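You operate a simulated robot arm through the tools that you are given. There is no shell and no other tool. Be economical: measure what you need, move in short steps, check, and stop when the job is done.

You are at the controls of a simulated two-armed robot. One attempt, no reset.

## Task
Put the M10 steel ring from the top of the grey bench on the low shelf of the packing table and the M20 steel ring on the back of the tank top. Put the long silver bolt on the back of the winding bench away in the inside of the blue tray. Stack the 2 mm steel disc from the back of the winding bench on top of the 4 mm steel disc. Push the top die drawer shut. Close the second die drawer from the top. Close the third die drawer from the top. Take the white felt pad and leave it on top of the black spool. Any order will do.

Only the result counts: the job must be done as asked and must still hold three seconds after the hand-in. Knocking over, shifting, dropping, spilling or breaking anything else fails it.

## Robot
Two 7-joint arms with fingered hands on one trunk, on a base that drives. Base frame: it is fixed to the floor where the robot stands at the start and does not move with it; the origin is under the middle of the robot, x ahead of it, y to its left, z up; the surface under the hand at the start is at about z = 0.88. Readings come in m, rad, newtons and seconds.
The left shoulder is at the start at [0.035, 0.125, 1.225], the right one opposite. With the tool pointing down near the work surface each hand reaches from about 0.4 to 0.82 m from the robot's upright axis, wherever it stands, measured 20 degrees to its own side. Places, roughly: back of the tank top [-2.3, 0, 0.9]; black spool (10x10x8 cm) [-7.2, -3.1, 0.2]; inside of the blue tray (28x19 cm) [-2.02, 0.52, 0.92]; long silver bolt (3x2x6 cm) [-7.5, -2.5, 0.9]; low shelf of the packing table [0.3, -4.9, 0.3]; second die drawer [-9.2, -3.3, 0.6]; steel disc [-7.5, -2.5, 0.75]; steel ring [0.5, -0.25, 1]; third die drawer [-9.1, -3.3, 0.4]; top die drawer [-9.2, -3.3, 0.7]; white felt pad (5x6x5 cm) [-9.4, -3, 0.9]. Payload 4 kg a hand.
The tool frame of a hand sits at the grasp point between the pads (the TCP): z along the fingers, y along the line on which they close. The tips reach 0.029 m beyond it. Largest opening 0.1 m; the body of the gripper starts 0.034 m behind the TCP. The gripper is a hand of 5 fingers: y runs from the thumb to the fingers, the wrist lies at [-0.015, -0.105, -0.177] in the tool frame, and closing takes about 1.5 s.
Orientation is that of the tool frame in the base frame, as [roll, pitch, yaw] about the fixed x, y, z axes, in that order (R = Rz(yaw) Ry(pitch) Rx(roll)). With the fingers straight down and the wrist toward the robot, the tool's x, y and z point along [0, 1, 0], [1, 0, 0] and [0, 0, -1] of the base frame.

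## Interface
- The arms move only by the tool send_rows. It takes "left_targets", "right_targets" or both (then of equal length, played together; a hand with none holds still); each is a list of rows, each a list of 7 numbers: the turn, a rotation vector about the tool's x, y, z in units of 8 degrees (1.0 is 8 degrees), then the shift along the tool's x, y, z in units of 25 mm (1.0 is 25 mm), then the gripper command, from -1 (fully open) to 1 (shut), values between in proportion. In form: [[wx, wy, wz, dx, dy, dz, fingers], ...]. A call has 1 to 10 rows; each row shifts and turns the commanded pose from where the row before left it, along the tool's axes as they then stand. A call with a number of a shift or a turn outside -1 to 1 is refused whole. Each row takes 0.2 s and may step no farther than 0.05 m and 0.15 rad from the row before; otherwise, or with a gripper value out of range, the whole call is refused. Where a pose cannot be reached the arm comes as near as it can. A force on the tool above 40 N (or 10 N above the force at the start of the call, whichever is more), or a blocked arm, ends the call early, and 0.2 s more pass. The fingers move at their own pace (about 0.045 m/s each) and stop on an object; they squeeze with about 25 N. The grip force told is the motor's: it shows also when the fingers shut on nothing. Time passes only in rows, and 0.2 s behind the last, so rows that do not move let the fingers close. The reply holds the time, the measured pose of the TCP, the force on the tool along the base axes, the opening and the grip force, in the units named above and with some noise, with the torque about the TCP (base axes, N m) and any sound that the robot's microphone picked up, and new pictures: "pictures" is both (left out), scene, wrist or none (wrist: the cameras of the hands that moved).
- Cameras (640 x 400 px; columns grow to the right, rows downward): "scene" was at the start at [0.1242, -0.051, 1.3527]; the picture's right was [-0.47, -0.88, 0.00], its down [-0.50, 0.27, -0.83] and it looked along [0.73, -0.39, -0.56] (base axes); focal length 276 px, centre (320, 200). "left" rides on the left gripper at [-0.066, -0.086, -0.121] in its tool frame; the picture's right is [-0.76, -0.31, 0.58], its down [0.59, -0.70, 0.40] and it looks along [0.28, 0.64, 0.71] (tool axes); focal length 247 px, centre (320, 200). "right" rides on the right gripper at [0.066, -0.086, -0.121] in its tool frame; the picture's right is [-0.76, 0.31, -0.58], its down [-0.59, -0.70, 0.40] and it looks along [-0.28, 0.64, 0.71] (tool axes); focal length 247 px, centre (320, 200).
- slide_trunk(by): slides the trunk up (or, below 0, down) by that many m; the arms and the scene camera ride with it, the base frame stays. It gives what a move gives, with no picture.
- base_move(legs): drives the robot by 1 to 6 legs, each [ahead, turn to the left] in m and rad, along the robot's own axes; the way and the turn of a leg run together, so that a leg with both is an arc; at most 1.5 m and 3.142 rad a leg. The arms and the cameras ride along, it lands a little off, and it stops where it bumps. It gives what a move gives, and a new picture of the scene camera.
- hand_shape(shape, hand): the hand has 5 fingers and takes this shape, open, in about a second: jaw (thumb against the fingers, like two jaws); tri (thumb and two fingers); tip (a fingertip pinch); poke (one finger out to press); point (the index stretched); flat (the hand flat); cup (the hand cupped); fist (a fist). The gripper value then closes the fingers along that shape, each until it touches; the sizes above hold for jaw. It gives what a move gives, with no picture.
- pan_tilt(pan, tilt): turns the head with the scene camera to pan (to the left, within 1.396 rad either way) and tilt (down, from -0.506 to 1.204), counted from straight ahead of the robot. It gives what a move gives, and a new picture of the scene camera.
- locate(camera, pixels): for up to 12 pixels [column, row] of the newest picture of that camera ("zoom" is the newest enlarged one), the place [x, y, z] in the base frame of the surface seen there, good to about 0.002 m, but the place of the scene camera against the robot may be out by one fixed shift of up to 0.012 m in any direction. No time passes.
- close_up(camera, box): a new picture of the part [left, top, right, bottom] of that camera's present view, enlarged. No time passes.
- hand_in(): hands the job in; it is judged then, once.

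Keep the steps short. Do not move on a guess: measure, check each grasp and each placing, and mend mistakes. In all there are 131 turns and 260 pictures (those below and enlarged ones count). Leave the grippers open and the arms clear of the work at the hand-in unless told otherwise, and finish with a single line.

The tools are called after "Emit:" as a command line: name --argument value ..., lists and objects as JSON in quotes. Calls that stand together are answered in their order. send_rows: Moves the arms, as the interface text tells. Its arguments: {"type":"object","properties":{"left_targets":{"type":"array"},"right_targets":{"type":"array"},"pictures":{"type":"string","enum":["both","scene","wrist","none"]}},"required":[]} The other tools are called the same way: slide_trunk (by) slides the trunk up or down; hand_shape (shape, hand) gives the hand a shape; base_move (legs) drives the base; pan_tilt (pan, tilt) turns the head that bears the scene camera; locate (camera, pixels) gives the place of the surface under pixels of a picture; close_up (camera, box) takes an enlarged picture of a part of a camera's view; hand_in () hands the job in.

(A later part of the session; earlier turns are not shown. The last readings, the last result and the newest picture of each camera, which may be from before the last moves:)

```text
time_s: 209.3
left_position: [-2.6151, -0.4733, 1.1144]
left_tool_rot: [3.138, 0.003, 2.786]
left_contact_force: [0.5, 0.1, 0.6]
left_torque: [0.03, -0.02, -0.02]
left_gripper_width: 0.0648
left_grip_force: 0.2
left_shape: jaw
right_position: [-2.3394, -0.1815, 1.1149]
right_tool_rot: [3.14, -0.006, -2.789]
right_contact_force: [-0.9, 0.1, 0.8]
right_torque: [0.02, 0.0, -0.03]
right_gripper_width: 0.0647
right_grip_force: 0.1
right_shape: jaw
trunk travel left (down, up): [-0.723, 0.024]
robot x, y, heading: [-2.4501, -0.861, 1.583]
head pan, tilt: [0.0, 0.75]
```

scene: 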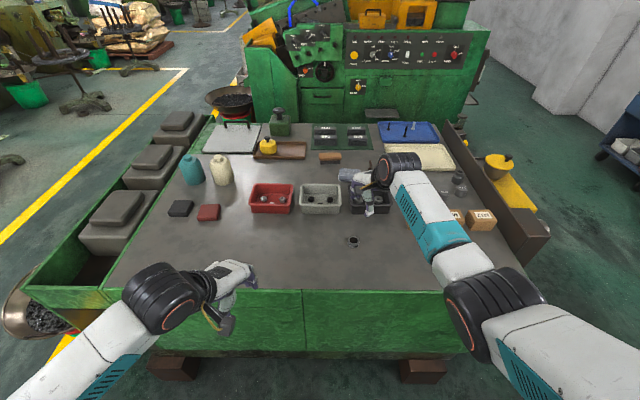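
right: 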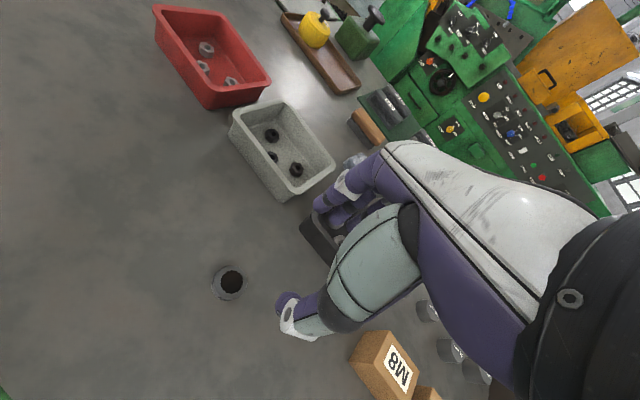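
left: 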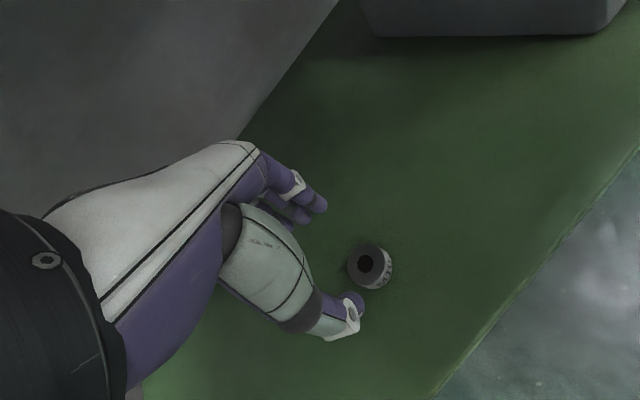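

The arm ran out of reach 5 cm high, so the ring dropped the last bit; it lies on the top. I check that it lies flat and where.

Emit:
locate --camera "right" --pixels '[[230, 281], [215, 285], [243, 275], [260, 300]]'

Emit:
close_up --camera "scene" --box '[320, 220, 384, 260]'

```text
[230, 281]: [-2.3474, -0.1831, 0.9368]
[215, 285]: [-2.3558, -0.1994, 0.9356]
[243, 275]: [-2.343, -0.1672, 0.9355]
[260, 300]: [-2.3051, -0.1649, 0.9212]
```

```text
10.00 times, centred on (352, 240) of scene
```

zoom: 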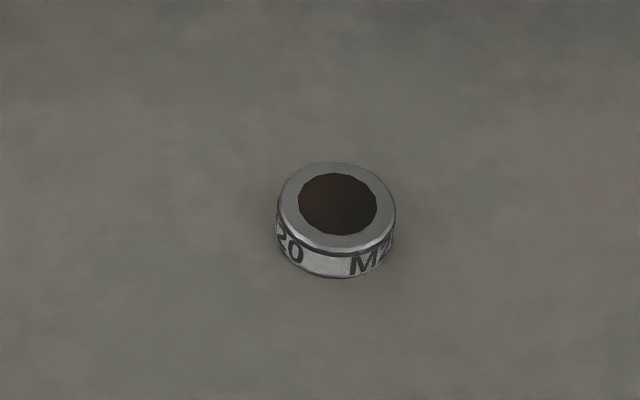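

M20 is flat on the tank's back strip. I pull the right hand back and drive to the west corridor.

Emit:
send_rows --right_targets '[[0, 0, 0, 0.16, -1, 0, -0.3], [0, 0, 0, 0.16, -1, 0, -0.3], [0, 0, 0, 0.16, -1, 0, -0.3], [0, 0, 0, 0.16, -1, 0, -0.3], [0, 0, 0, 0.16, -1, 0, -0.3], [0, 0, 0, 0.16, -1, 0, -0.3], [0, 0, 0, 0.16, -1, 0, -0.3], [0, 0, 0, 0.16, -1, 0, -0.3], [0, 0, 0, 0.16, -1, 0, -0.3], [0, 0, 0, 0.16, -1, 0, -0.3]]' --pictures "none"

Emit:
base_move --legs '[[0, 1.56], [1.25, 0], [0, 1.57], [1.5, 0], [1.5, 0], [0, -1.57]]'

Emit:
pan_tilt --pan -0.2 --tilt 0.25

```text
time_s: 211.5
left_position: [-2.6147, -0.474, 1.1149]
left_tool_rot: [3.135, 0.005, 2.788]
left_contact_force: [-0.8, 0.0, -0.4]
left_torque: [0.02, -0.02, 0.0]
left_gripper_width: 0.0648
left_grip_force: 0.0
left_shape: jaw
right_position: [-2.2905, -0.4312, 1.1145]
right_tool_rot: [3.141, -0.008, -2.787]
right_contact_force: [-0.2, -0.1, -0.5]
right_torque: [0.03, 0.0, 0.01]
right_gripper_width: 0.0648
right_grip_force: 0.1
right_shape: jaw
trunk travel left (down, up): [-0.723, 0.024]
robot x, y, heading: [-2.4501, -0.8622, 1.577]
head pan, tilt: [0.0, 0.75]
```

```text
time_s: 243.5
left_position: [-4.0099, -4.0196, 1.1145]
left_tool_rot: [3.135, 0.004, -1.893]
left_contact_force: [0.8, 0.0, 0.0]
left_torque: [-0.02, -0.02, 0.01]
left_gripper_width: 0.065
left_grip_force: 0.0
left_shape: jaw
right_position: [-4.0637, -3.697, 1.1141]
right_tool_rot: [3.139, -0.009, -1.185]
right_contact_force: [-0.3, 0.5, 0.0]
right_torque: [0.01, 0.01, 0.01]
right_gripper_width: 0.0648
right_grip_force: 0.1
right_shape: jaw
trunk travel left (down, up): [-0.723, 0.024]
robot x, y, heading: [-3.6289, -3.8416, -3.103]
head pan, tilt: [0.0, 0.75]
```

scene: 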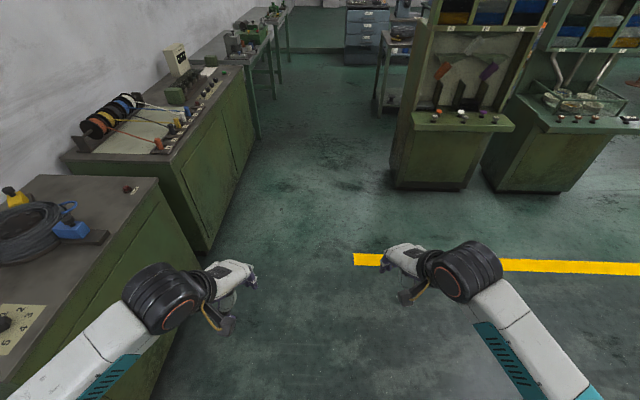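

```text
time_s: 244.4
left_position: [-4.0107, -4.0204, 1.1143]
left_tool_rot: [3.138, 0.003, -1.894]
left_contact_force: [-0.3, 0.5, 1.2]
left_torque: [-0.01, -0.01, 0.02]
left_gripper_width: 0.0647
left_grip_force: 0.0
left_shape: jaw
right_position: [-4.0642, -3.6969, 1.1142]
right_tool_rot: [3.141, -0.009, -1.185]
right_contact_force: [-0.6, 0.0, 0.2]
right_torque: [0.01, 0.0, 0.0]
right_gripper_width: 0.0644
right_grip_force: 0.0
right_shape: jaw
trunk travel left (down, up): [-0.723, 0.024]
robot x, y, heading: [-3.6313, -3.8405, -3.104]
head pan, tilt: [-0.201, 0.25]
```

scene: 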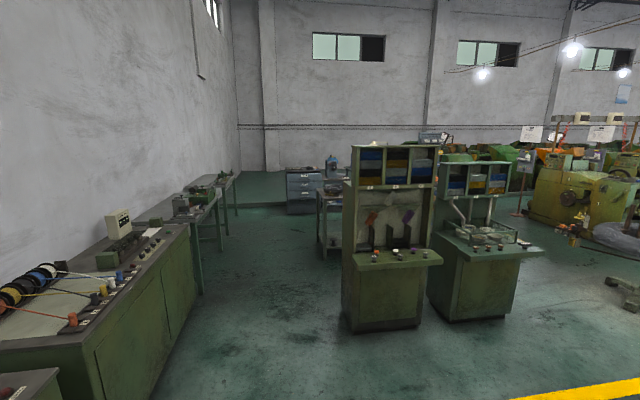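

Emit:
locate --camera "scene" --pixels '[[300, 185], [300, 200], [290, 175], [330, 195], [345, 300], [205, 290], [335, 165], [325, 240], [222, 245], [345, 330], [320, 180]]'

Emit:
close_up --camera "scene" --box '[260, 130, 440, 260]'

```text
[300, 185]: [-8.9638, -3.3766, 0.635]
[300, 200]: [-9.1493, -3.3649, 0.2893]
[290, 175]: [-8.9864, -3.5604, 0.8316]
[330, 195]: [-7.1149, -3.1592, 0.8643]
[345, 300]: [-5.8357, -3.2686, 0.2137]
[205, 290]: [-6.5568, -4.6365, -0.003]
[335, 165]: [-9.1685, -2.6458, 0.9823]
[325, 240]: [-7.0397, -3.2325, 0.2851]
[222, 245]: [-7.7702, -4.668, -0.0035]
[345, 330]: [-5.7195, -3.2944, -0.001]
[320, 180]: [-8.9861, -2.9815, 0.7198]
```

```text
3.08 times, centred on (350, 195) of scene
```

zoom: 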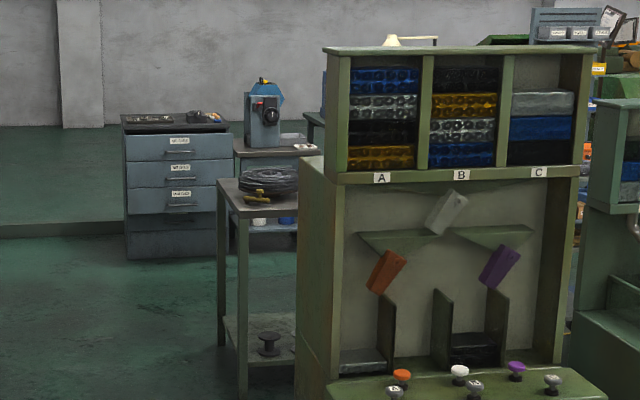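

The winding bench starts at x about -7.1, y -3.2. I drive west along the corridor and look at it.

Emit:
base_move --legs '[[1.5, 0], [1.5, 0], [0, -0.8]]'

Emit:
pan_tilt --pan 0.0 --tilt 0.4

```text
time_s: 261.0
left_position: [-7.0237, -3.8404, 1.1147]
left_tool_rot: [3.137, 0.004, -2.674]
left_contact_force: [-0.3, 0.3, 0.6]
left_torque: [0.01, 0.0, -0.02]
left_gripper_width: 0.0652
left_grip_force: 0.1
left_shape: jaw
right_position: [-6.834, -3.573, 1.1137]
right_tool_rot: [3.139, -0.008, -1.966]
right_contact_force: [-1.2, 0.1, 1.0]
right_torque: [0.0, 0.02, -0.01]
right_gripper_width: 0.0649
right_grip_force: 0.1
right_shape: jaw
trunk travel left (down, up): [-0.723, 0.024]
robot x, y, heading: [-6.6278, -3.9826, 2.402]
head pan, tilt: [-0.201, 0.25]
```

scene: 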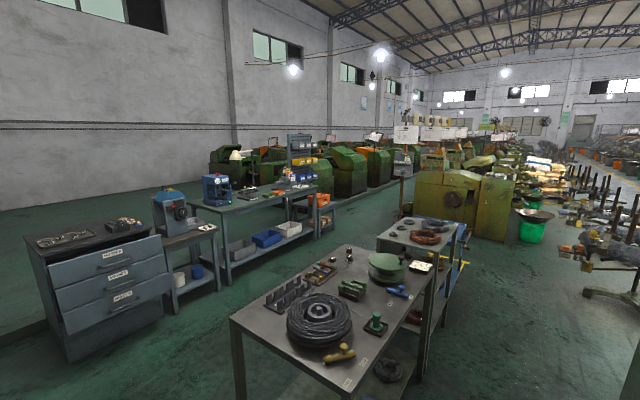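

```text
time_s: 261.8
left_position: [-7.0226, -3.8413, 1.1134]
left_tool_rot: [3.135, 0.003, -2.673]
left_contact_force: [-0.7, -0.3, 0.5]
left_torque: [0.02, 0.02, -0.01]
left_gripper_width: 0.065
left_grip_force: 0.0
left_shape: jaw
right_position: [-6.8345, -3.5737, 1.1137]
right_tool_rot: [3.139, -0.009, -1.965]
right_contact_force: [-0.2, 1.3, -0.4]
right_torque: [-0.01, 0.0, 0.01]
right_gripper_width: 0.0647
right_grip_force: 0.0
right_shape: jaw
trunk travel left (down, up): [-0.723, 0.024]
robot x, y, heading: [-6.629, -3.9831, 2.401]
head pan, tilt: [0.0, 0.4]
```

scene: 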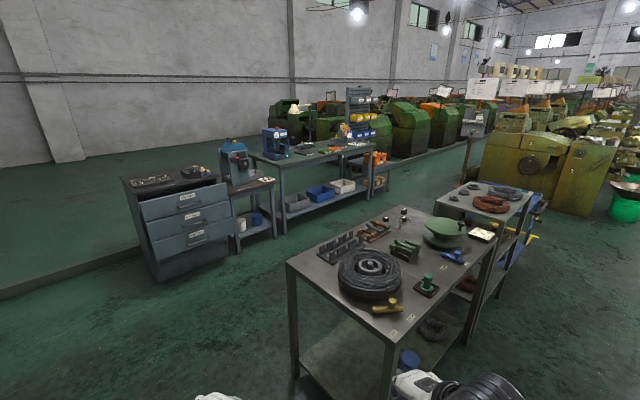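

Emit:
close_up --camera "scene" --box '[270, 170, 530, 340]'

Emit:
locate --camera "zoom" --pixels '[[50, 220], [330, 110], [330, 122], [268, 132], [345, 180], [400, 300], [285, 410], [555, 185], [390, 70], [240, 265], [390, 280], [450, 195]]'

Emit:
close_up --camera "scene" --box '[100, 120, 400, 300]'

Emit:
locate --camera "zoom" --pixels '[[180, 190], [200, 260], [200, 215], [200, 248], [320, 120], [290, 195], [345, 130], [355, 230], [240, 290], [120, 195], [400, 240], [330, 125]]'

```text
2.35 times, centred on (400, 255) of scene
```

zoom: 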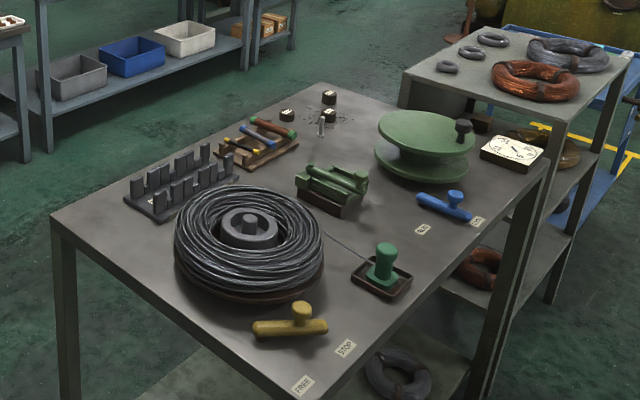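

```text
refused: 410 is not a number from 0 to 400
```

```text
2.13 times, centred on (250, 210) of scene
```

zoom: 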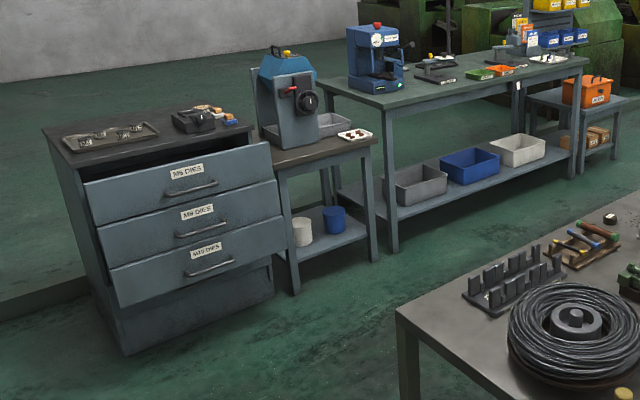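

```text
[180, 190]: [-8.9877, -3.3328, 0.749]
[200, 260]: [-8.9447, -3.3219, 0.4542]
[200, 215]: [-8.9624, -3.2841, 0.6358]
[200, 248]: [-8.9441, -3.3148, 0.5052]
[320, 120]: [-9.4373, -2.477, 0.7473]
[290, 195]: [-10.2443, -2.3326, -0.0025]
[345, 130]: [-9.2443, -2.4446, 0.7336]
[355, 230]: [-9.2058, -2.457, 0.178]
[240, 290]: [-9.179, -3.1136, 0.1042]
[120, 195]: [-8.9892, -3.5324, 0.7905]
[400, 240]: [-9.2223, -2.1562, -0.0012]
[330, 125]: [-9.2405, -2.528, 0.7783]
```

Emit:
close_up --camera "scene" --box '[270, 170, 530, 340]'

Emit:
locate --camera "zoom" --pixels '[[52, 220], [330, 97], [330, 115], [287, 115], [322, 132], [345, 180], [400, 300], [320, 85], [235, 150], [240, 200], [380, 275], [450, 195]]'

Emit:
close_up --camera "scene" --box '[380, 200, 420, 225]'

Emit:
close_up --camera "scene" --box '[120, 150, 230, 215]'

```text
2.35 times, centred on (400, 255) of scene
```

zoom: 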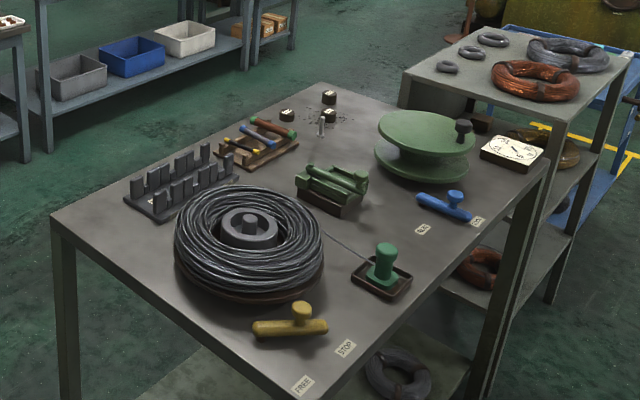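

```text
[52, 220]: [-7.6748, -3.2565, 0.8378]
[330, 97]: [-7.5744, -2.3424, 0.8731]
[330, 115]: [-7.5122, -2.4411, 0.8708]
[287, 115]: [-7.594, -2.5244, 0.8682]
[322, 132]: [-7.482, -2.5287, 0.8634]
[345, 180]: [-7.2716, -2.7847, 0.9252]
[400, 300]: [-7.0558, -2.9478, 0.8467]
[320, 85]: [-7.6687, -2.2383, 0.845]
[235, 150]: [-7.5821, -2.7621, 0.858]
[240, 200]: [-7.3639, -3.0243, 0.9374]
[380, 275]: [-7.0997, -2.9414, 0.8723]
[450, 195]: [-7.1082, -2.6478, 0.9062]
```

```text
16.00 times, centred on (400, 212) of scene
```

zoom: 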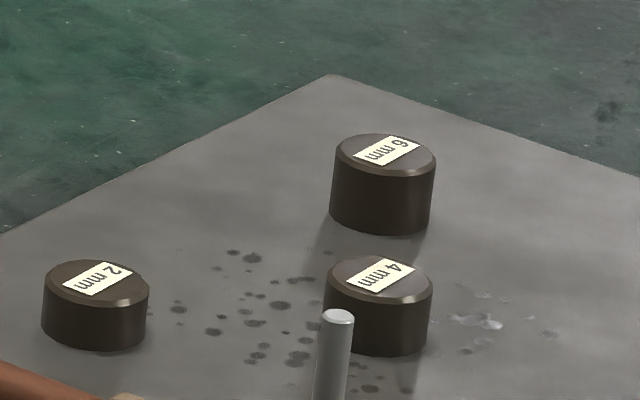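

```text
5.82 times, centred on (175, 182) of scene
```

zoom: 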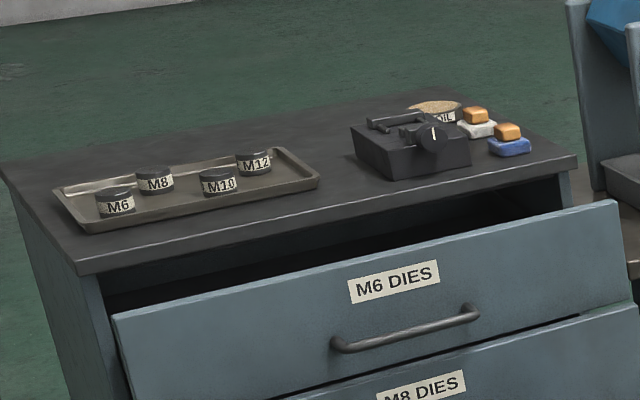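

Discs: 2 mm at (-7.594,-2.524), 4 mm at (-7.512,-2.441); the bolt stands at (-7.48,-2.53); the back of the bench is its west edge. I drive round to the west side.

Emit:
base_move --legs '[[0, 0.74], [1.5, 0], [0, -1.57], [1.37, 0], [0, -1.57]]'

Emit:
pan_tilt --pan 0.1 --tilt 0.75

```text
time_s: 285.5
left_position: [-7.7638, -2.4498, 1.1143]
left_tool_rot: [3.136, 0.004, 1.22]
left_contact_force: [-0.3, 0.0, 0.0]
left_torque: [0.01, -0.03, 0.04]
left_gripper_width: 0.065
left_grip_force: 0.1
left_shape: jaw
right_position: [-7.7178, -2.7744, 1.1132]
right_tool_rot: [3.139, -0.009, 1.928]
right_contact_force: [0.2, 0.3, 0.1]
right_torque: [0.03, -0.01, 0.02]
right_gripper_width: 0.0647
right_grip_force: 0.0
right_shape: jaw
trunk travel left (down, up): [-0.723, 0.024]
robot x, y, heading: [-8.1465, -2.6157, 0.01]
head pan, tilt: [0.0, 0.4]
```

scene: 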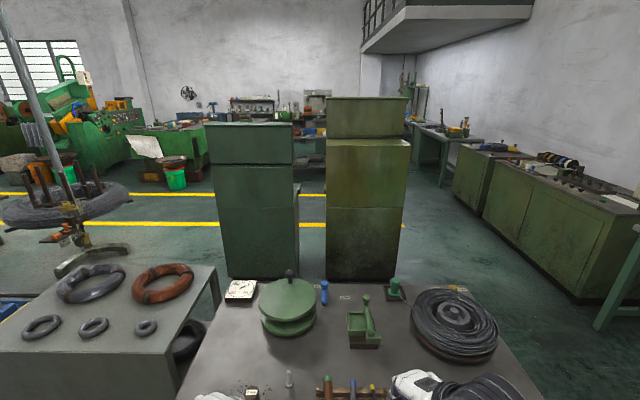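

```text
time_s: 286.4
left_position: [-7.7633, -2.4501, 1.115]
left_tool_rot: [3.136, 0.003, 1.22]
left_contact_force: [-0.2, 0.0, -0.3]
left_torque: [-0.02, -0.02, -0.02]
left_gripper_width: 0.065
left_grip_force: 0.1
left_shape: jaw
right_position: [-7.7193, -2.7735, 1.1138]
right_tool_rot: [3.139, -0.008, 1.928]
right_contact_force: [-0.1, -1.0, 0.3]
right_torque: [0.04, 0.03, -0.02]
right_gripper_width: 0.0647
right_grip_force: 0.0
right_shape: jaw
trunk travel left (down, up): [-0.723, 0.024]
robot x, y, heading: [-8.1503, -2.6186, 0.008]
head pan, tilt: [0.099, 0.75]
```

scene: 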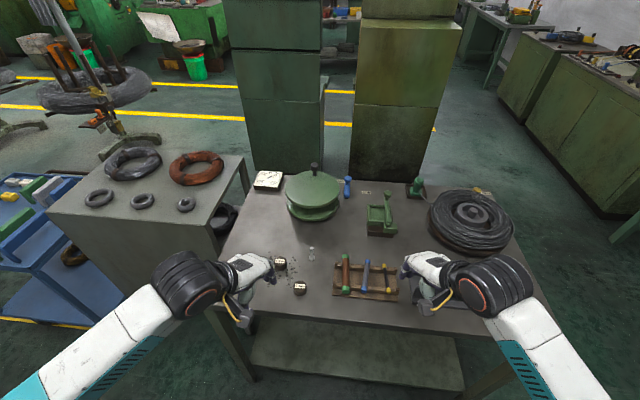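

Good spot. I raise both hands 20 cm so the trunk can come down 25 cm.

Emit:
send_rows --left_targets '[[0, 0, 0, 0, 0, -1, -0.3], [0, 0, 0, 0, 0, -1, -0.3], [0, 0, 0, 0, 0, -1, -0.3], [0, 0, 0, 0, 0, -1, -0.3], [0, 0, 0, 0, 0, -1, -0.3], [0, 0, 0, 0, 0, -1, -0.3], [0, 0, 0, 0, 0, -1, -0.3], [0, 0, 0, 0, 0, -1, -0.3]]' --right_targets '[[0, 0, 0, 0, 0, -1, -0.3], [0, 0, 0, 0, 0, -1, -0.3], [0, 0, 0, 0, 0, -1, -0.3], [0, 0, 0, 0, 0, -1, -0.3], [0, 0, 0, 0, 0, -1, -0.3], [0, 0, 0, 0, 0, -1, -0.3], [0, 0, 0, 0, 0, -1, -0.3], [0, 0, 0, 0, 0, -1, -0.3]]' --pictures "none"

Emit:
slide_trunk --by -0.25

Emit:
pan_tilt --pan 0.1 --tilt 0.8

Emit:
close_up --camera "left" --box '[0, 0, 640, 400]'

```text
time_s: 288.1
left_position: [-7.7647, -2.4485, 1.3151]
left_tool_rot: [3.139, 0.004, 1.218]
left_contact_force: [0.4, 0.5, -0.8]
left_torque: [0.04, 0.03, 0.02]
left_gripper_width: 0.065
left_grip_force: 0.1
left_shape: jaw
right_position: [-7.718, -2.7756, 1.3156]
right_tool_rot: [3.14, -0.009, 1.927]
right_contact_force: [-0.9, -0.8, -0.2]
right_torque: [0.02, -0.01, -0.01]
right_gripper_width: 0.0647
right_grip_force: 0.1
right_shape: jaw
trunk travel left (down, up): [-0.723, 0.024]
robot x, y, heading: [-8.1506, -2.614, 0.015]
head pan, tilt: [0.099, 0.75]
```

```text
time_s: 290.7
left_position: [-7.7653, -2.4493, 1.0641]
left_tool_rot: [3.134, 0.003, 1.221]
left_contact_force: [-0.4, 0.2, -0.5]
left_torque: [0.04, 0.02, 0.02]
left_gripper_width: 0.065
left_grip_force: 0.0
left_shape: jaw
right_position: [-7.7184, -2.775, 1.0644]
right_tool_rot: [3.139, -0.007, 1.929]
right_contact_force: [0.1, 0.4, -0.1]
right_torque: [0.02, 0.02, 0.02]
right_gripper_width: 0.0645
right_grip_force: 0.0
right_shape: jaw
trunk travel left (down, up): [-0.473, 0.274]
robot x, y, heading: [-8.1497, -2.6166, 0.015]
head pan, tilt: [0.099, 0.75]
```

```text
time_s: 291.4
left_position: [-7.7657, -2.4483, 1.0652]
left_tool_rot: [3.136, 0.004, 1.22]
left_contact_force: [-0.3, -0.3, 0.2]
left_torque: [0.01, 0.02, -0.04]
left_gripper_width: 0.0652
left_grip_force: 0.1
left_shape: jaw
right_position: [-7.718, -2.7766, 1.0641]
right_tool_rot: [3.138, -0.008, 1.929]
right_contact_force: [0.8, -0.1, 1.4]
right_torque: [0.03, 0.04, 0.0]
right_gripper_width: 0.0646
right_grip_force: 0.1
right_shape: jaw
trunk travel left (down, up): [-0.473, 0.274]
robot x, y, heading: [-8.1498, -2.6197, 0.011]
head pan, tilt: [0.099, 0.799]
```

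scene: 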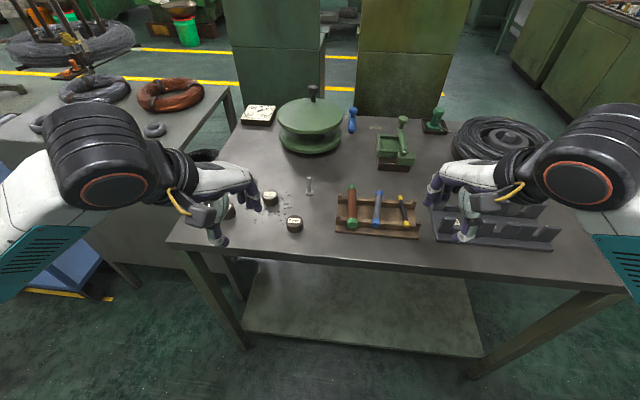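

```text
1.00 times, centred on (320, 200) of left (not enlarged: the box is as wide or as high as the picture)
```

zoom: 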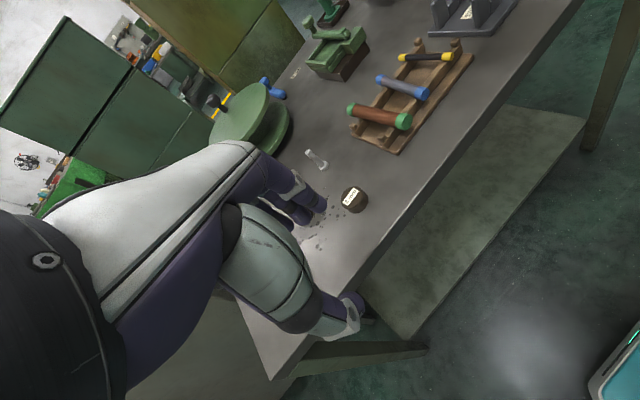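

I measure the near disc and the bolt from the left camera.

Emit:
close_up --camera "left" --box '[290, 140, 386, 220]'

Emit:
locate --camera "left" --pixels '[[341, 193], [354, 193], [367, 195], [354, 186], [352, 211], [318, 168], [310, 153], [350, 250]]'

Emit:
locate --camera "scene" --pixels '[[270, 196], [295, 221], [309, 180], [309, 192], [231, 210], [286, 221], [303, 221], [295, 215], [295, 232]]'

```text
5.00 times, centred on (338, 180) of left
```

zoom: 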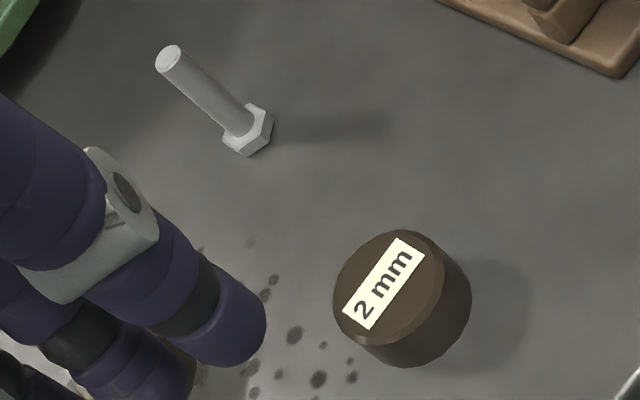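

```text
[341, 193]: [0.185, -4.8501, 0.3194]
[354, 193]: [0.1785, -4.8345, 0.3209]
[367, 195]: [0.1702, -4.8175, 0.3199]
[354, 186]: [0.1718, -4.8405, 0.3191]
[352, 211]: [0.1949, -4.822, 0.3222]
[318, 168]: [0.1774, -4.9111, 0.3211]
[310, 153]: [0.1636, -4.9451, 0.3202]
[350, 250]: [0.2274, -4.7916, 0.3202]
```

```text
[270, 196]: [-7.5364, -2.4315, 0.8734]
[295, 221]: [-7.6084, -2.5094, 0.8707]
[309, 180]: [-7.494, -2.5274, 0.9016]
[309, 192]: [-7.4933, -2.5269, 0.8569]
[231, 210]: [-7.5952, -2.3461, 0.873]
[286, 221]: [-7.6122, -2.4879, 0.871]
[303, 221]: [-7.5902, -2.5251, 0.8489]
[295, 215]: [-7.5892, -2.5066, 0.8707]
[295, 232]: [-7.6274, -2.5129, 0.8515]
```

Emit:
locate --camera "zoom" --pixels '[[388, 288], [337, 300], [440, 275], [400, 240], [370, 335], [168, 58], [248, 130], [238, 110], [300, 200], [455, 330]]'

```text
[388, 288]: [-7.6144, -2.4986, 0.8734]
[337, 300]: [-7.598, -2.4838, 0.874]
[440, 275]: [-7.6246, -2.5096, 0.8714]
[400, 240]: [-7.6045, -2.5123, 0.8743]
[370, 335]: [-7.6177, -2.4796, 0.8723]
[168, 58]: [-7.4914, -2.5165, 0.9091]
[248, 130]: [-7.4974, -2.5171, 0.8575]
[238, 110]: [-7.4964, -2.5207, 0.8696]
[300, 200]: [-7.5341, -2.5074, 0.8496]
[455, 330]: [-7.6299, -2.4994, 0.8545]
```

Disc 2 mm centre is (-7.611,-2.497), top 0.873, bench 0.849. I move the left hand over it and part way down.

Emit:
send_rows --left_targets '[[0, 0, 0, 0, 0.9, 0, -0.2], [0, 0, 0, 0, 0.9, 0, -0.2], [0, 0, 0, 0, 0.9, 0, -0.2], [0, 0, 0, 0.15, 0.95, 0, -0.2], [0, 0, 0, 0.17, 0.95, 0, -0.2], [0, 0, 0, 0, 0.95, 0, -0.2], [0, 0, 0, 0, 0.9, 0, -0.2], [0, 0, 0, 0, 0, 1, -0.2], [0, 0, 0, 0, 0, 1, -0.2], [0, 0, 0, 0, 0, 1, -0.2]]' --pictures "wrist"

```text
time_s: 293.6
left_position: [-7.6111, -2.4975, 0.9909]
left_tool_rot: [3.136, 0.005, 1.219]
left_contact_force: [-0.1, -0.5, 0.1]
left_torque: [0.02, 0.0, 0.0]
left_gripper_width: 0.0601
left_grip_force: 0.0
left_shape: jaw
right_position: [-7.7193, -2.7755, 1.0649]
right_tool_rot: [3.14, -0.009, 1.929]
right_contact_force: [0.5, -0.5, -0.4]
right_torque: [0.0, -0.01, -0.02]
right_gripper_width: 0.0646
right_grip_force: 0.0
right_shape: jaw
trunk travel left (down, up): [-0.473, 0.274]
robot x, y, heading: [-8.152, -2.6195, 0.013]
head pan, tilt: [0.099, 0.799]
```

left: 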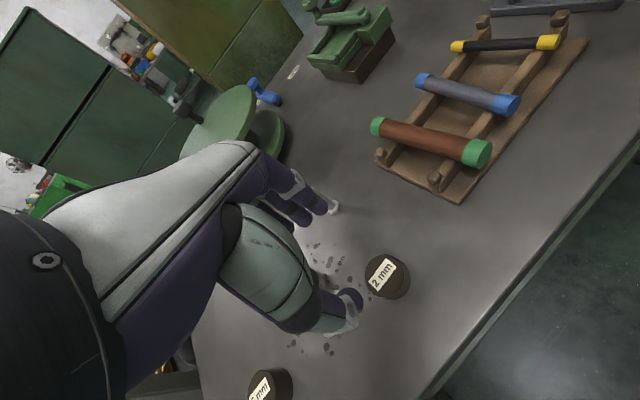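

Emit:
locate --camera "left" --pixels '[[385, 274], [366, 270], [404, 278], [388, 258], [378, 290], [335, 208], [318, 200], [420, 330]]'

Emit:
close_up --camera "left" --box '[260, 160, 420, 310]'

```text
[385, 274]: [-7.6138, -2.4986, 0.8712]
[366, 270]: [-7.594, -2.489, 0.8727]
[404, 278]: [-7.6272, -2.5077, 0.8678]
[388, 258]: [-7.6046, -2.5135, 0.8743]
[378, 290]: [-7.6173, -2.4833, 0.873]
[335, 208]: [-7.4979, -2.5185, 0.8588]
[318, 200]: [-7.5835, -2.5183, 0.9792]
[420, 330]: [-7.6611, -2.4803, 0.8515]
```

```text
2.67 times, centred on (340, 235) of left
```

zoom: 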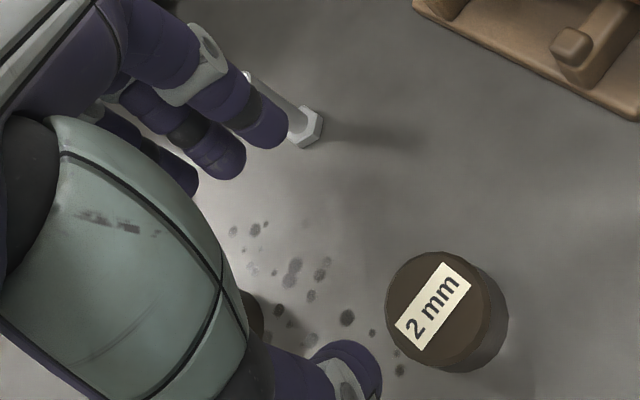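

Aligned. Down to z 0.884 and close.

Emit:
send_rows --left_targets '[[0, 0, 0, 0, 0, 0.8, -0.2], [0, 0, 0, 0, 0, 0.8, -0.2], [0, 0, 0, 0, 0, 0.8, -0.2], [0, 0, 0, 0, 0, 0.8, -0.2], [0, 0, 0, 0, 0, 0.6, -0.2], [0, 0, 0, 0, 0, 0.46, -0.2], [0, 0, 0, 0, 0, 0, 1], [0, 0, 0, 0, 0, 0, 1], [0, 0, 0, 0, 0, 0, 1], [0, 0, 0, 0, 0, 0, 1]]' --pictures "wrist"

```text
time_s: 295.8
left_position: [-7.6113, -2.4978, 0.8835]
left_tool_rot: [3.137, 0.003, 1.222]
left_contact_force: [0.0, -0.4, 0.3]
left_torque: [0.01, 0.01, 0.0]
left_gripper_width: 0.0345
left_grip_force: 25.1
left_shape: jaw
right_position: [-7.7188, -2.7756, 1.064]
right_tool_rot: [3.138, -0.008, 1.929]
right_contact_force: [-0.2, 0.3, 0.1]
right_torque: [0.01, -0.04, -0.03]
right_gripper_width: 0.0648
right_grip_force: 0.0
right_shape: jaw
trunk travel left (down, up): [-0.473, 0.274]
robot x, y, heading: [-8.1494, -2.6165, 0.014]
head pan, tilt: [0.099, 0.799]
```

left: 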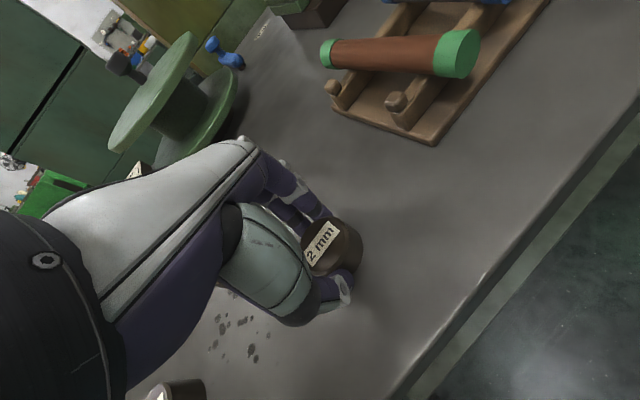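

Gripped. I lift 10 cm and look for the 4 mm disc.

Emit:
send_rows --left_targets '[[0, 0, 0, 0, 0, -0.6, 1], [0, 0, 0, 0, 0, -1, 1], [0, 0, 0, 0, 0, -1, 1], [0, 0, 0, 0, 0, -1, 1], [0, 0, 0, -0.5, -0.5, -1, 1], [0, 0, 0, -0.5, -0.5, 0, 1], [0, 0, 0, 0, 0, 0, 1]]' --pictures "both"

```text
time_s: 297.4
left_position: [-7.6431, -2.5112, 0.9985]
left_tool_rot: [3.137, 0.002, 1.22]
left_contact_force: [0.1, -1.2, -2.4]
left_torque: [-0.02, -0.02, -0.02]
left_gripper_width: 0.0344
left_grip_force: 25.3
left_shape: jaw
right_position: [-7.7178, -2.7757, 1.0637]
right_tool_rot: [3.14, -0.008, 1.929]
right_contact_force: [-0.2, -0.6, -0.6]
right_torque: [0.0, -0.01, 0.01]
right_gripper_width: 0.0647
right_grip_force: 0.1
right_shape: jaw
trunk travel left (down, up): [-0.473, 0.274]
robot x, y, heading: [-8.1475, -2.6211, 0.013]
head pan, tilt: [0.099, 0.799]
```

scene: 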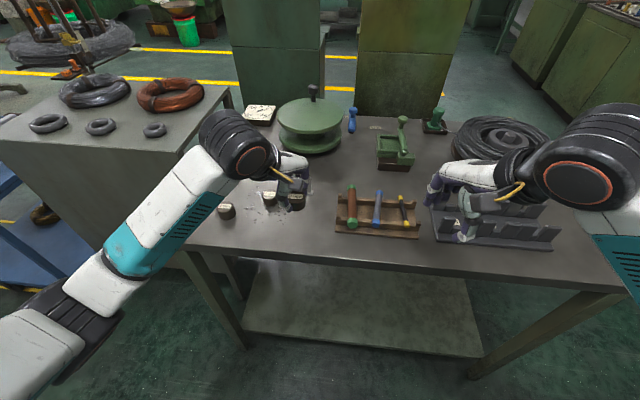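
left: 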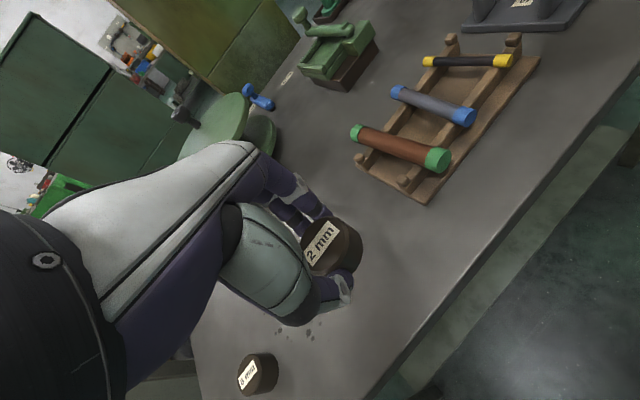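

Emit:
close_up --camera "right" --box '[0, 0, 320, 200]'

Emit:
locate --camera "left" --pixels '[[257, 368], [243, 370]]'

Emit:
locate --camera "scene" --pixels '[[226, 205], [219, 207], [268, 193], [263, 196], [275, 195], [310, 190]]'

```text
2.00 times, centred on (160, 100) of right
```

zoom: 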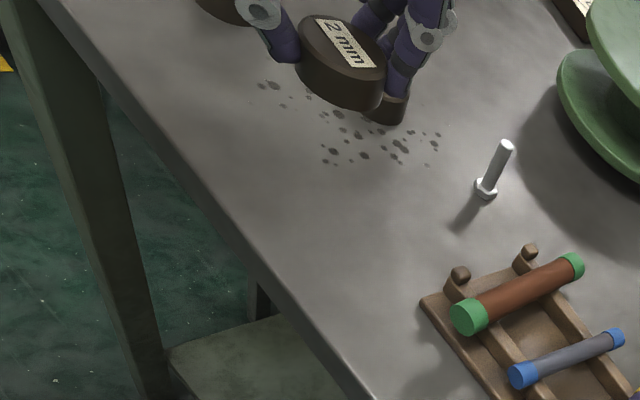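

```text
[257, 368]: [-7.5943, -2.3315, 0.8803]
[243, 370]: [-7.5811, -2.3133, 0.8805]
```

```text
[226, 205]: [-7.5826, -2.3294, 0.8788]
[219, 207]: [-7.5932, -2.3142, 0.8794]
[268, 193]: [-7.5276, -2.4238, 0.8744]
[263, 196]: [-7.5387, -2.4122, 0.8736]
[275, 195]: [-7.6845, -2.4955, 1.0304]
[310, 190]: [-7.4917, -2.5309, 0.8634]
```

The right camera has a good view; I pull the left hand up and back 7 cm so disc 4 mm shows.

Emit:
send_rows --left_targets '[[0, 0, 0, 0, -1, -0.8, 1], [0, 0, 0, 0, -1, -0.8, 1], [0, 0, 0, 0, -1, -0.4, 1], [0, 0, 0, 0, 0, 0, 1]]' --pictures "none"

Emit:
close_up --camera "right" --box '[80, 0, 280, 125]'

```text
time_s: 298.4
left_position: [-7.7136, -2.4854, 1.0479]
left_tool_rot: [3.137, 0.003, 1.219]
left_contact_force: [-0.6, 0.9, -1.4]
left_torque: [0.0, -0.02, 0.0]
left_gripper_width: 0.0346
left_grip_force: 24.8
left_shape: jaw
right_position: [-7.7175, -2.7763, 1.0647]
right_tool_rot: [3.14, -0.009, 1.928]
right_contact_force: [-0.6, -0.5, 0.5]
right_torque: [-0.03, -0.01, -0.01]
right_gripper_width: 0.0646
right_grip_force: 0.1
right_shape: jaw
trunk travel left (down, up): [-0.473, 0.274]
robot x, y, heading: [-8.1503, -2.6208, 0.012]
head pan, tilt: [0.099, 0.799]
```

```text
3.20 times, centred on (180, 62) of right
```

zoom: 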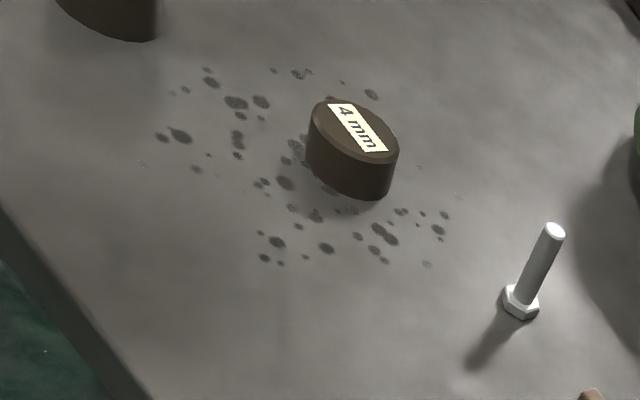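

Emit:
locate --camera "zoom" --pixels '[[355, 130], [317, 110], [393, 150], [330, 150], [372, 108], [520, 300], [554, 232], [540, 262], [420, 200]]'

```text
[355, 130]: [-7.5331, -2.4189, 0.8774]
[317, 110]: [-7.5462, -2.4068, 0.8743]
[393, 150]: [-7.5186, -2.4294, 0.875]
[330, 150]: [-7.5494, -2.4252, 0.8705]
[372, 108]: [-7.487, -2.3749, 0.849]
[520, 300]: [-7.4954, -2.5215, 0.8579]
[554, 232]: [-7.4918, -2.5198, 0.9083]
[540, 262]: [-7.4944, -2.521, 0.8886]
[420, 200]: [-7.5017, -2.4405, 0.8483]
```

4 mm disc centre is (-7.532,-2.418), top 0.876. I carry the 2 mm disc over it, to z 0.93.

Emit:
send_rows --left_targets '[[0, 0, 0, 0.837, 0.978, 0, 1], [0, 0, 0, 0.837, 0.978, 0, 1], [0, 0, 0, 0.837, 0.978, 0, 1], [0, 0, 0, 0.837, 0.978, 0, 1], [0, 0, 0, 0.837, 0.978, 0, 1], [0, 0, 0, 0.837, 0.978, 0, 1], [0, 0, 0, 0, 0, 1, 1], [0, 0, 0, 0, 0, 1, 1], [0, 0, 0, 0, 0, 1, 1], [0, 0, 0, 0, 0, 1, 1]]' --pictures "none"

Emit:
close_up --camera "right" --box '[80, 0, 280, 125]'

```text
time_s: 300.6
left_position: [-7.5318, -2.4196, 0.9468]
left_tool_rot: [3.137, 0.003, 1.219]
left_contact_force: [0.2, -0.1, -1.5]
left_torque: [-0.02, -0.01, -0.01]
left_gripper_width: 0.0344
left_grip_force: 24.5
left_shape: jaw
right_position: [-7.7177, -2.7752, 1.0646]
right_tool_rot: [3.139, -0.008, 1.929]
right_contact_force: [0.0, 1.0, 0.5]
right_torque: [-0.02, -0.03, 0.0]
right_gripper_width: 0.065
right_grip_force: 0.3
right_shape: jaw
trunk travel left (down, up): [-0.473, 0.274]
robot x, y, heading: [-8.1485, -2.615, 0.013]
head pan, tilt: [0.099, 0.799]
```

```text
3.20 times, centred on (180, 62) of right
```

zoom: 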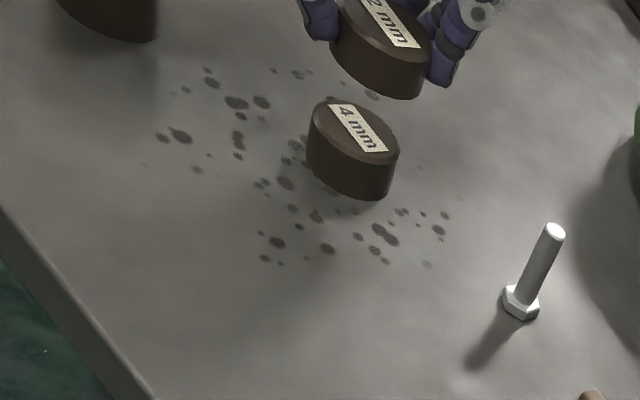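

Well lined up. I lower slowly onto it.

Emit:
send_rows --left_targets '[[0, 0, 0, 0.06, 0, 0.5, 1], [0, 0, 0, 0, 0, 0.4, 1], [0, 0, 0, 0, 0, 0.2, 1], [0, 0, 0, 0, 0, 0.12, 1], [0, 0, 0, 0, 0, 0.08, 1], [0, 0, 0, 0, 0, 0, 1]]' --pictures "none"

Emit:
close_up --camera "right" --box '[80, 0, 280, 125]'

```text
time_s: 302.0
left_position: [-7.5309, -2.4178, 0.9156]
left_tool_rot: [3.137, 0.004, 1.218]
left_contact_force: [0.2, 0.5, -1.8]
left_torque: [0.01, -0.02, 0.01]
left_gripper_width: 0.0344
left_grip_force: 24.9
left_shape: jaw
right_position: [-7.7181, -2.7765, 1.0633]
right_tool_rot: [3.14, -0.008, 1.93]
right_contact_force: [-0.1, -0.1, -0.3]
right_torque: [-0.04, 0.02, 0.01]
right_gripper_width: 0.0647
right_grip_force: 0.0
right_shape: jaw
trunk travel left (down, up): [-0.473, 0.274]
robot x, y, heading: [-8.1519, -2.6164, 0.013]
head pan, tilt: [0.099, 0.799]
```

```text
3.20 times, centred on (180, 62) of right
```

zoom: 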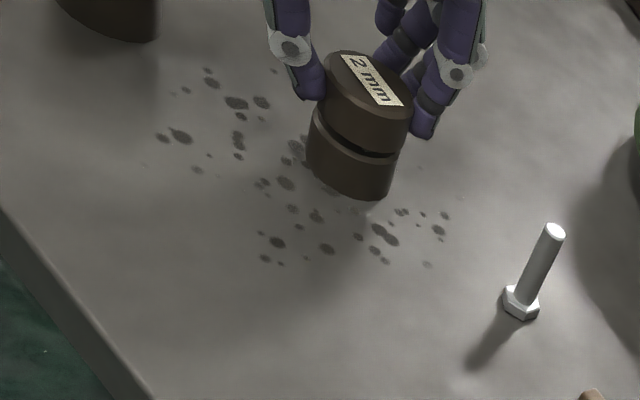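

Nearly touching. I lower 2 mm more, release, and rise.

Emit:
send_rows --left_targets '[[0, 0, 0, 0, -0.06, 0.05, 1], [0, 0, 0, 0, 0, 0.05, 1], [0, 0, 0, 0, 0, 0, 0.2], [0, 0, 0, 0, 0, 0, 0.0], [0, 0, 0, 0, 0, 0, -0.2], [0, 0, 0, 0, 0, 0, -0.3], [0, 0, 0, 0, 0, -0.6, -0.3], [0, 0, 0, 0, 0, -1, -0.3], [0, 0, 0, 0, 0, -1, -0.3], [0, 0, 0, 0, 0, -1, -0.3]]' --pictures "none"

Emit:
close_up --camera "right" --box '[80, 0, 280, 125]'

```text
time_s: 304.2
left_position: [-7.5347, -2.4171, 1.004]
left_tool_rot: [3.137, 0.003, 1.219]
left_contact_force: [0.2, 0.3, -0.5]
left_torque: [-0.02, -0.02, -0.03]
left_gripper_width: 0.0648
left_grip_force: 0.1
left_shape: jaw
right_position: [-7.7186, -2.7771, 1.0641]
right_tool_rot: [3.139, -0.008, 1.93]
right_contact_force: [0.0, -0.1, 0.6]
right_torque: [-0.04, -0.01, 0.0]
right_gripper_width: 0.0647
right_grip_force: 0.1
right_shape: jaw
trunk travel left (down, up): [-0.473, 0.274]
robot x, y, heading: [-8.1496, -2.6166, 0.011]
head pan, tilt: [0.099, 0.799]
```

```text
3.20 times, centred on (180, 62) of right
```

zoom: 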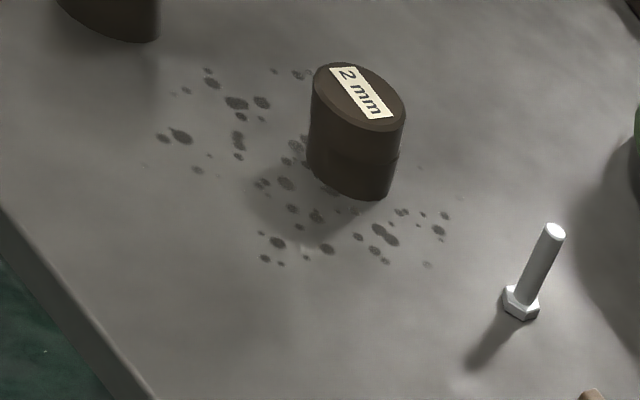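

Stack is neat. Now the bolt with the right hand; the left hand withdraws while the right goes over.

Emit:
send_rows --left_targets '[[0, 0, 0, 0, 0, -1, -0.3], [0, 0, 0, 0, -1, -1, -0.3], [0, 0, 0, 0.5, -1, 0, -0.3], [0, 0, 0, 0.5, -1, 0, -0.3], [0, 0, 0, 0.5, -1, 0, -0.3], [0, 0, 0, 0.5, -1, 0, -0.3], [0, 0, 0, 0.5, -1, 0, -0.3], [0, 0, 0, 0.5, -1, 0, -0.3], [0, 0, 0, 0, 0, 0, -0.3], [0, 0, 0, 0, 0, 0, -0.3]]' --right_targets '[[0, 0, 0, 0, 0, 0, -0.3], [0, 0, 0, 0.54, 1, 0, -0.3], [0, 0, 0, 0.54, 1, 0, -0.3], [0, 0, 0, 0.54, 1, 0, -0.3], [0, 0, 0, 0.54, 1, 0, -0.3], [0, 0, 0, 0.54, 1, 0, -0.3], [0, 0, 0, 0.54, 1, 0, -0.3], [0, 0, 0, 0.54, 1, 0, -0.3], [0, 0, 0, 0.54, 1, 0, -0.3], [0, 0, 0, 0.54, 1, 0, -0.3]]' --pictures "none"

Emit:
send_rows --right_targets '[[0, 0, 0, 0.53, 1, 0, -0.3], [0, 0, 0, 0.53, 1, 0, -0.3], [0, 0, 0, 0.53, 0.96, 0, -0.3], [0, 0, 0, 0, 0, 1, -0.3], [0, 0, 0, 0, 0, 1, -0.3], [0, 0, 0, 0, 0, 0, -0.3]]' --pictures "both"

```text
time_s: 306.4
left_position: [-7.672, -2.2852, 1.051]
left_tool_rot: [3.136, 0.004, 1.22]
left_contact_force: [0.6, 0.2, 0.8]
left_torque: [-0.05, -0.01, -0.01]
left_gripper_width: 0.0647
left_grip_force: 0.1
left_shape: jaw
right_position: [-7.5508, -2.5817, 1.0652]
right_tool_rot: [3.14, -0.007, 1.928]
right_contact_force: [-0.5, 0.1, -0.1]
right_torque: [-0.03, 0.0, -0.01]
right_gripper_width: 0.0646
right_grip_force: 0.1
right_shape: jaw
trunk travel left (down, up): [-0.473, 0.274]
robot x, y, heading: [-8.1478, -2.6172, 0.009]
head pan, tilt: [0.099, 0.799]
```

```text
time_s: 307.8
left_position: [-7.672, -2.285, 1.0517]
left_tool_rot: [3.137, 0.003, 1.221]
left_contact_force: [-0.1, -0.1, 0.5]
left_torque: [0.02, -0.01, 0.01]
left_gripper_width: 0.0648
left_grip_force: 0.0
left_shape: jaw
right_position: [-7.4955, -2.5192, 1.015]
right_tool_rot: [3.139, -0.008, 1.929]
right_contact_force: [0.4, -0.4, -0.7]
right_torque: [-0.02, -0.01, 0.05]
right_gripper_width: 0.0649
right_grip_force: 0.1
right_shape: jaw
trunk travel left (down, up): [-0.473, 0.274]
robot x, y, heading: [-8.1504, -2.6203, 0.016]
head pan, tilt: [0.099, 0.799]
```

scene: 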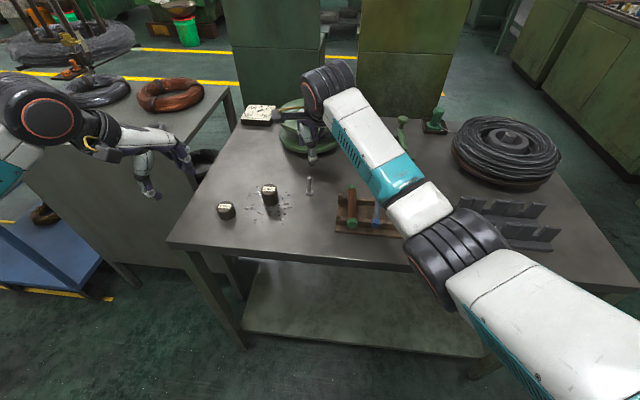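
right: 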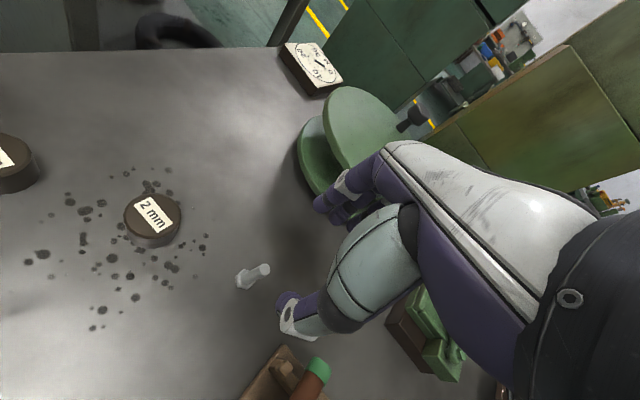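

I check the green spool's clearance to the fingers and the bolt's place.

Emit:
locate --camera "right" --pixels '[[330, 150], [306, 150], [318, 180], [262, 269], [245, 278], [325, 210], [345, 185], [300, 330], [315, 365]]'

```text
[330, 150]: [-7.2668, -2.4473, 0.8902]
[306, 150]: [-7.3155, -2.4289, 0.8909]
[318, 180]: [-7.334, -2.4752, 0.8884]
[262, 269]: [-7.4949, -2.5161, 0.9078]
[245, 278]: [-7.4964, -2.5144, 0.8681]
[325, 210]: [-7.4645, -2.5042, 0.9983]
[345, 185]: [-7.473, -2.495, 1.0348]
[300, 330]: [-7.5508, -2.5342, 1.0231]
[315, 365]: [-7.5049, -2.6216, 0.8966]
```

Clear. Down to z 0.90 and close on the shaft.

Emit:
send_rows --right_targets '[[0, 0, 0, 0.1, 0.04, 0.8, -0.3], [0, 0, 0, 0, 0, 0.8, -0.3], [0, 0, 0, 0, 0, 0.8, -0.3], [0, 0, 0, 0, 0, 0.8, -0.3], [0, 0, 0, 0, 0, 0.8, -0.3], [0, 0, 0, 0, 0, 0.6, -0.3], [0, 0, 0, 0, 0, 0, 1], [0, 0, 0, 0, 0, 0, 1], [0, 0, 0, 0, 0, 0, 1], [0, 0, 0, 0, 0, 0, 1]]' --pictures "wrist"

```text
time_s: 310.0
left_position: [-7.6712, -2.2849, 1.0517]
left_tool_rot: [3.135, 0.004, 1.218]
left_contact_force: [0.3, 0.3, 0.3]
left_torque: [-0.03, 0.02, 0.02]
left_gripper_width: 0.0647
left_grip_force: 0.1
left_shape: jaw
right_position: [-7.4954, -2.516, 0.9006]
right_tool_rot: [3.137, -0.008, 1.93]
right_contact_force: [0.4, -0.5, 2.3]
right_torque: [-0.04, -0.04, 0.0]
right_gripper_width: 0.0001
right_grip_force: 18.4
right_shape: jaw
trunk travel left (down, up): [-0.473, 0.274]
robot x, y, heading: [-8.1493, -2.6164, 0.011]
head pan, tilt: [0.099, 0.799]
```

right: 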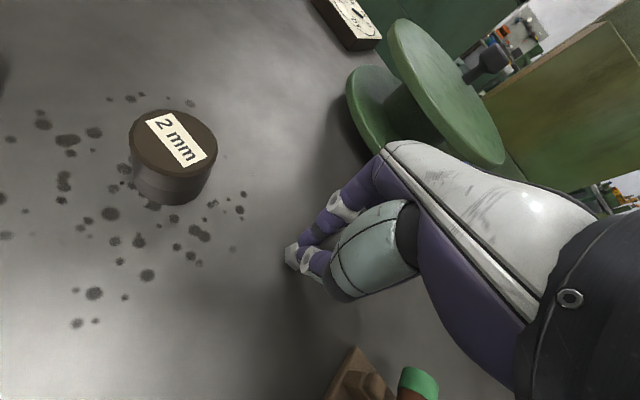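

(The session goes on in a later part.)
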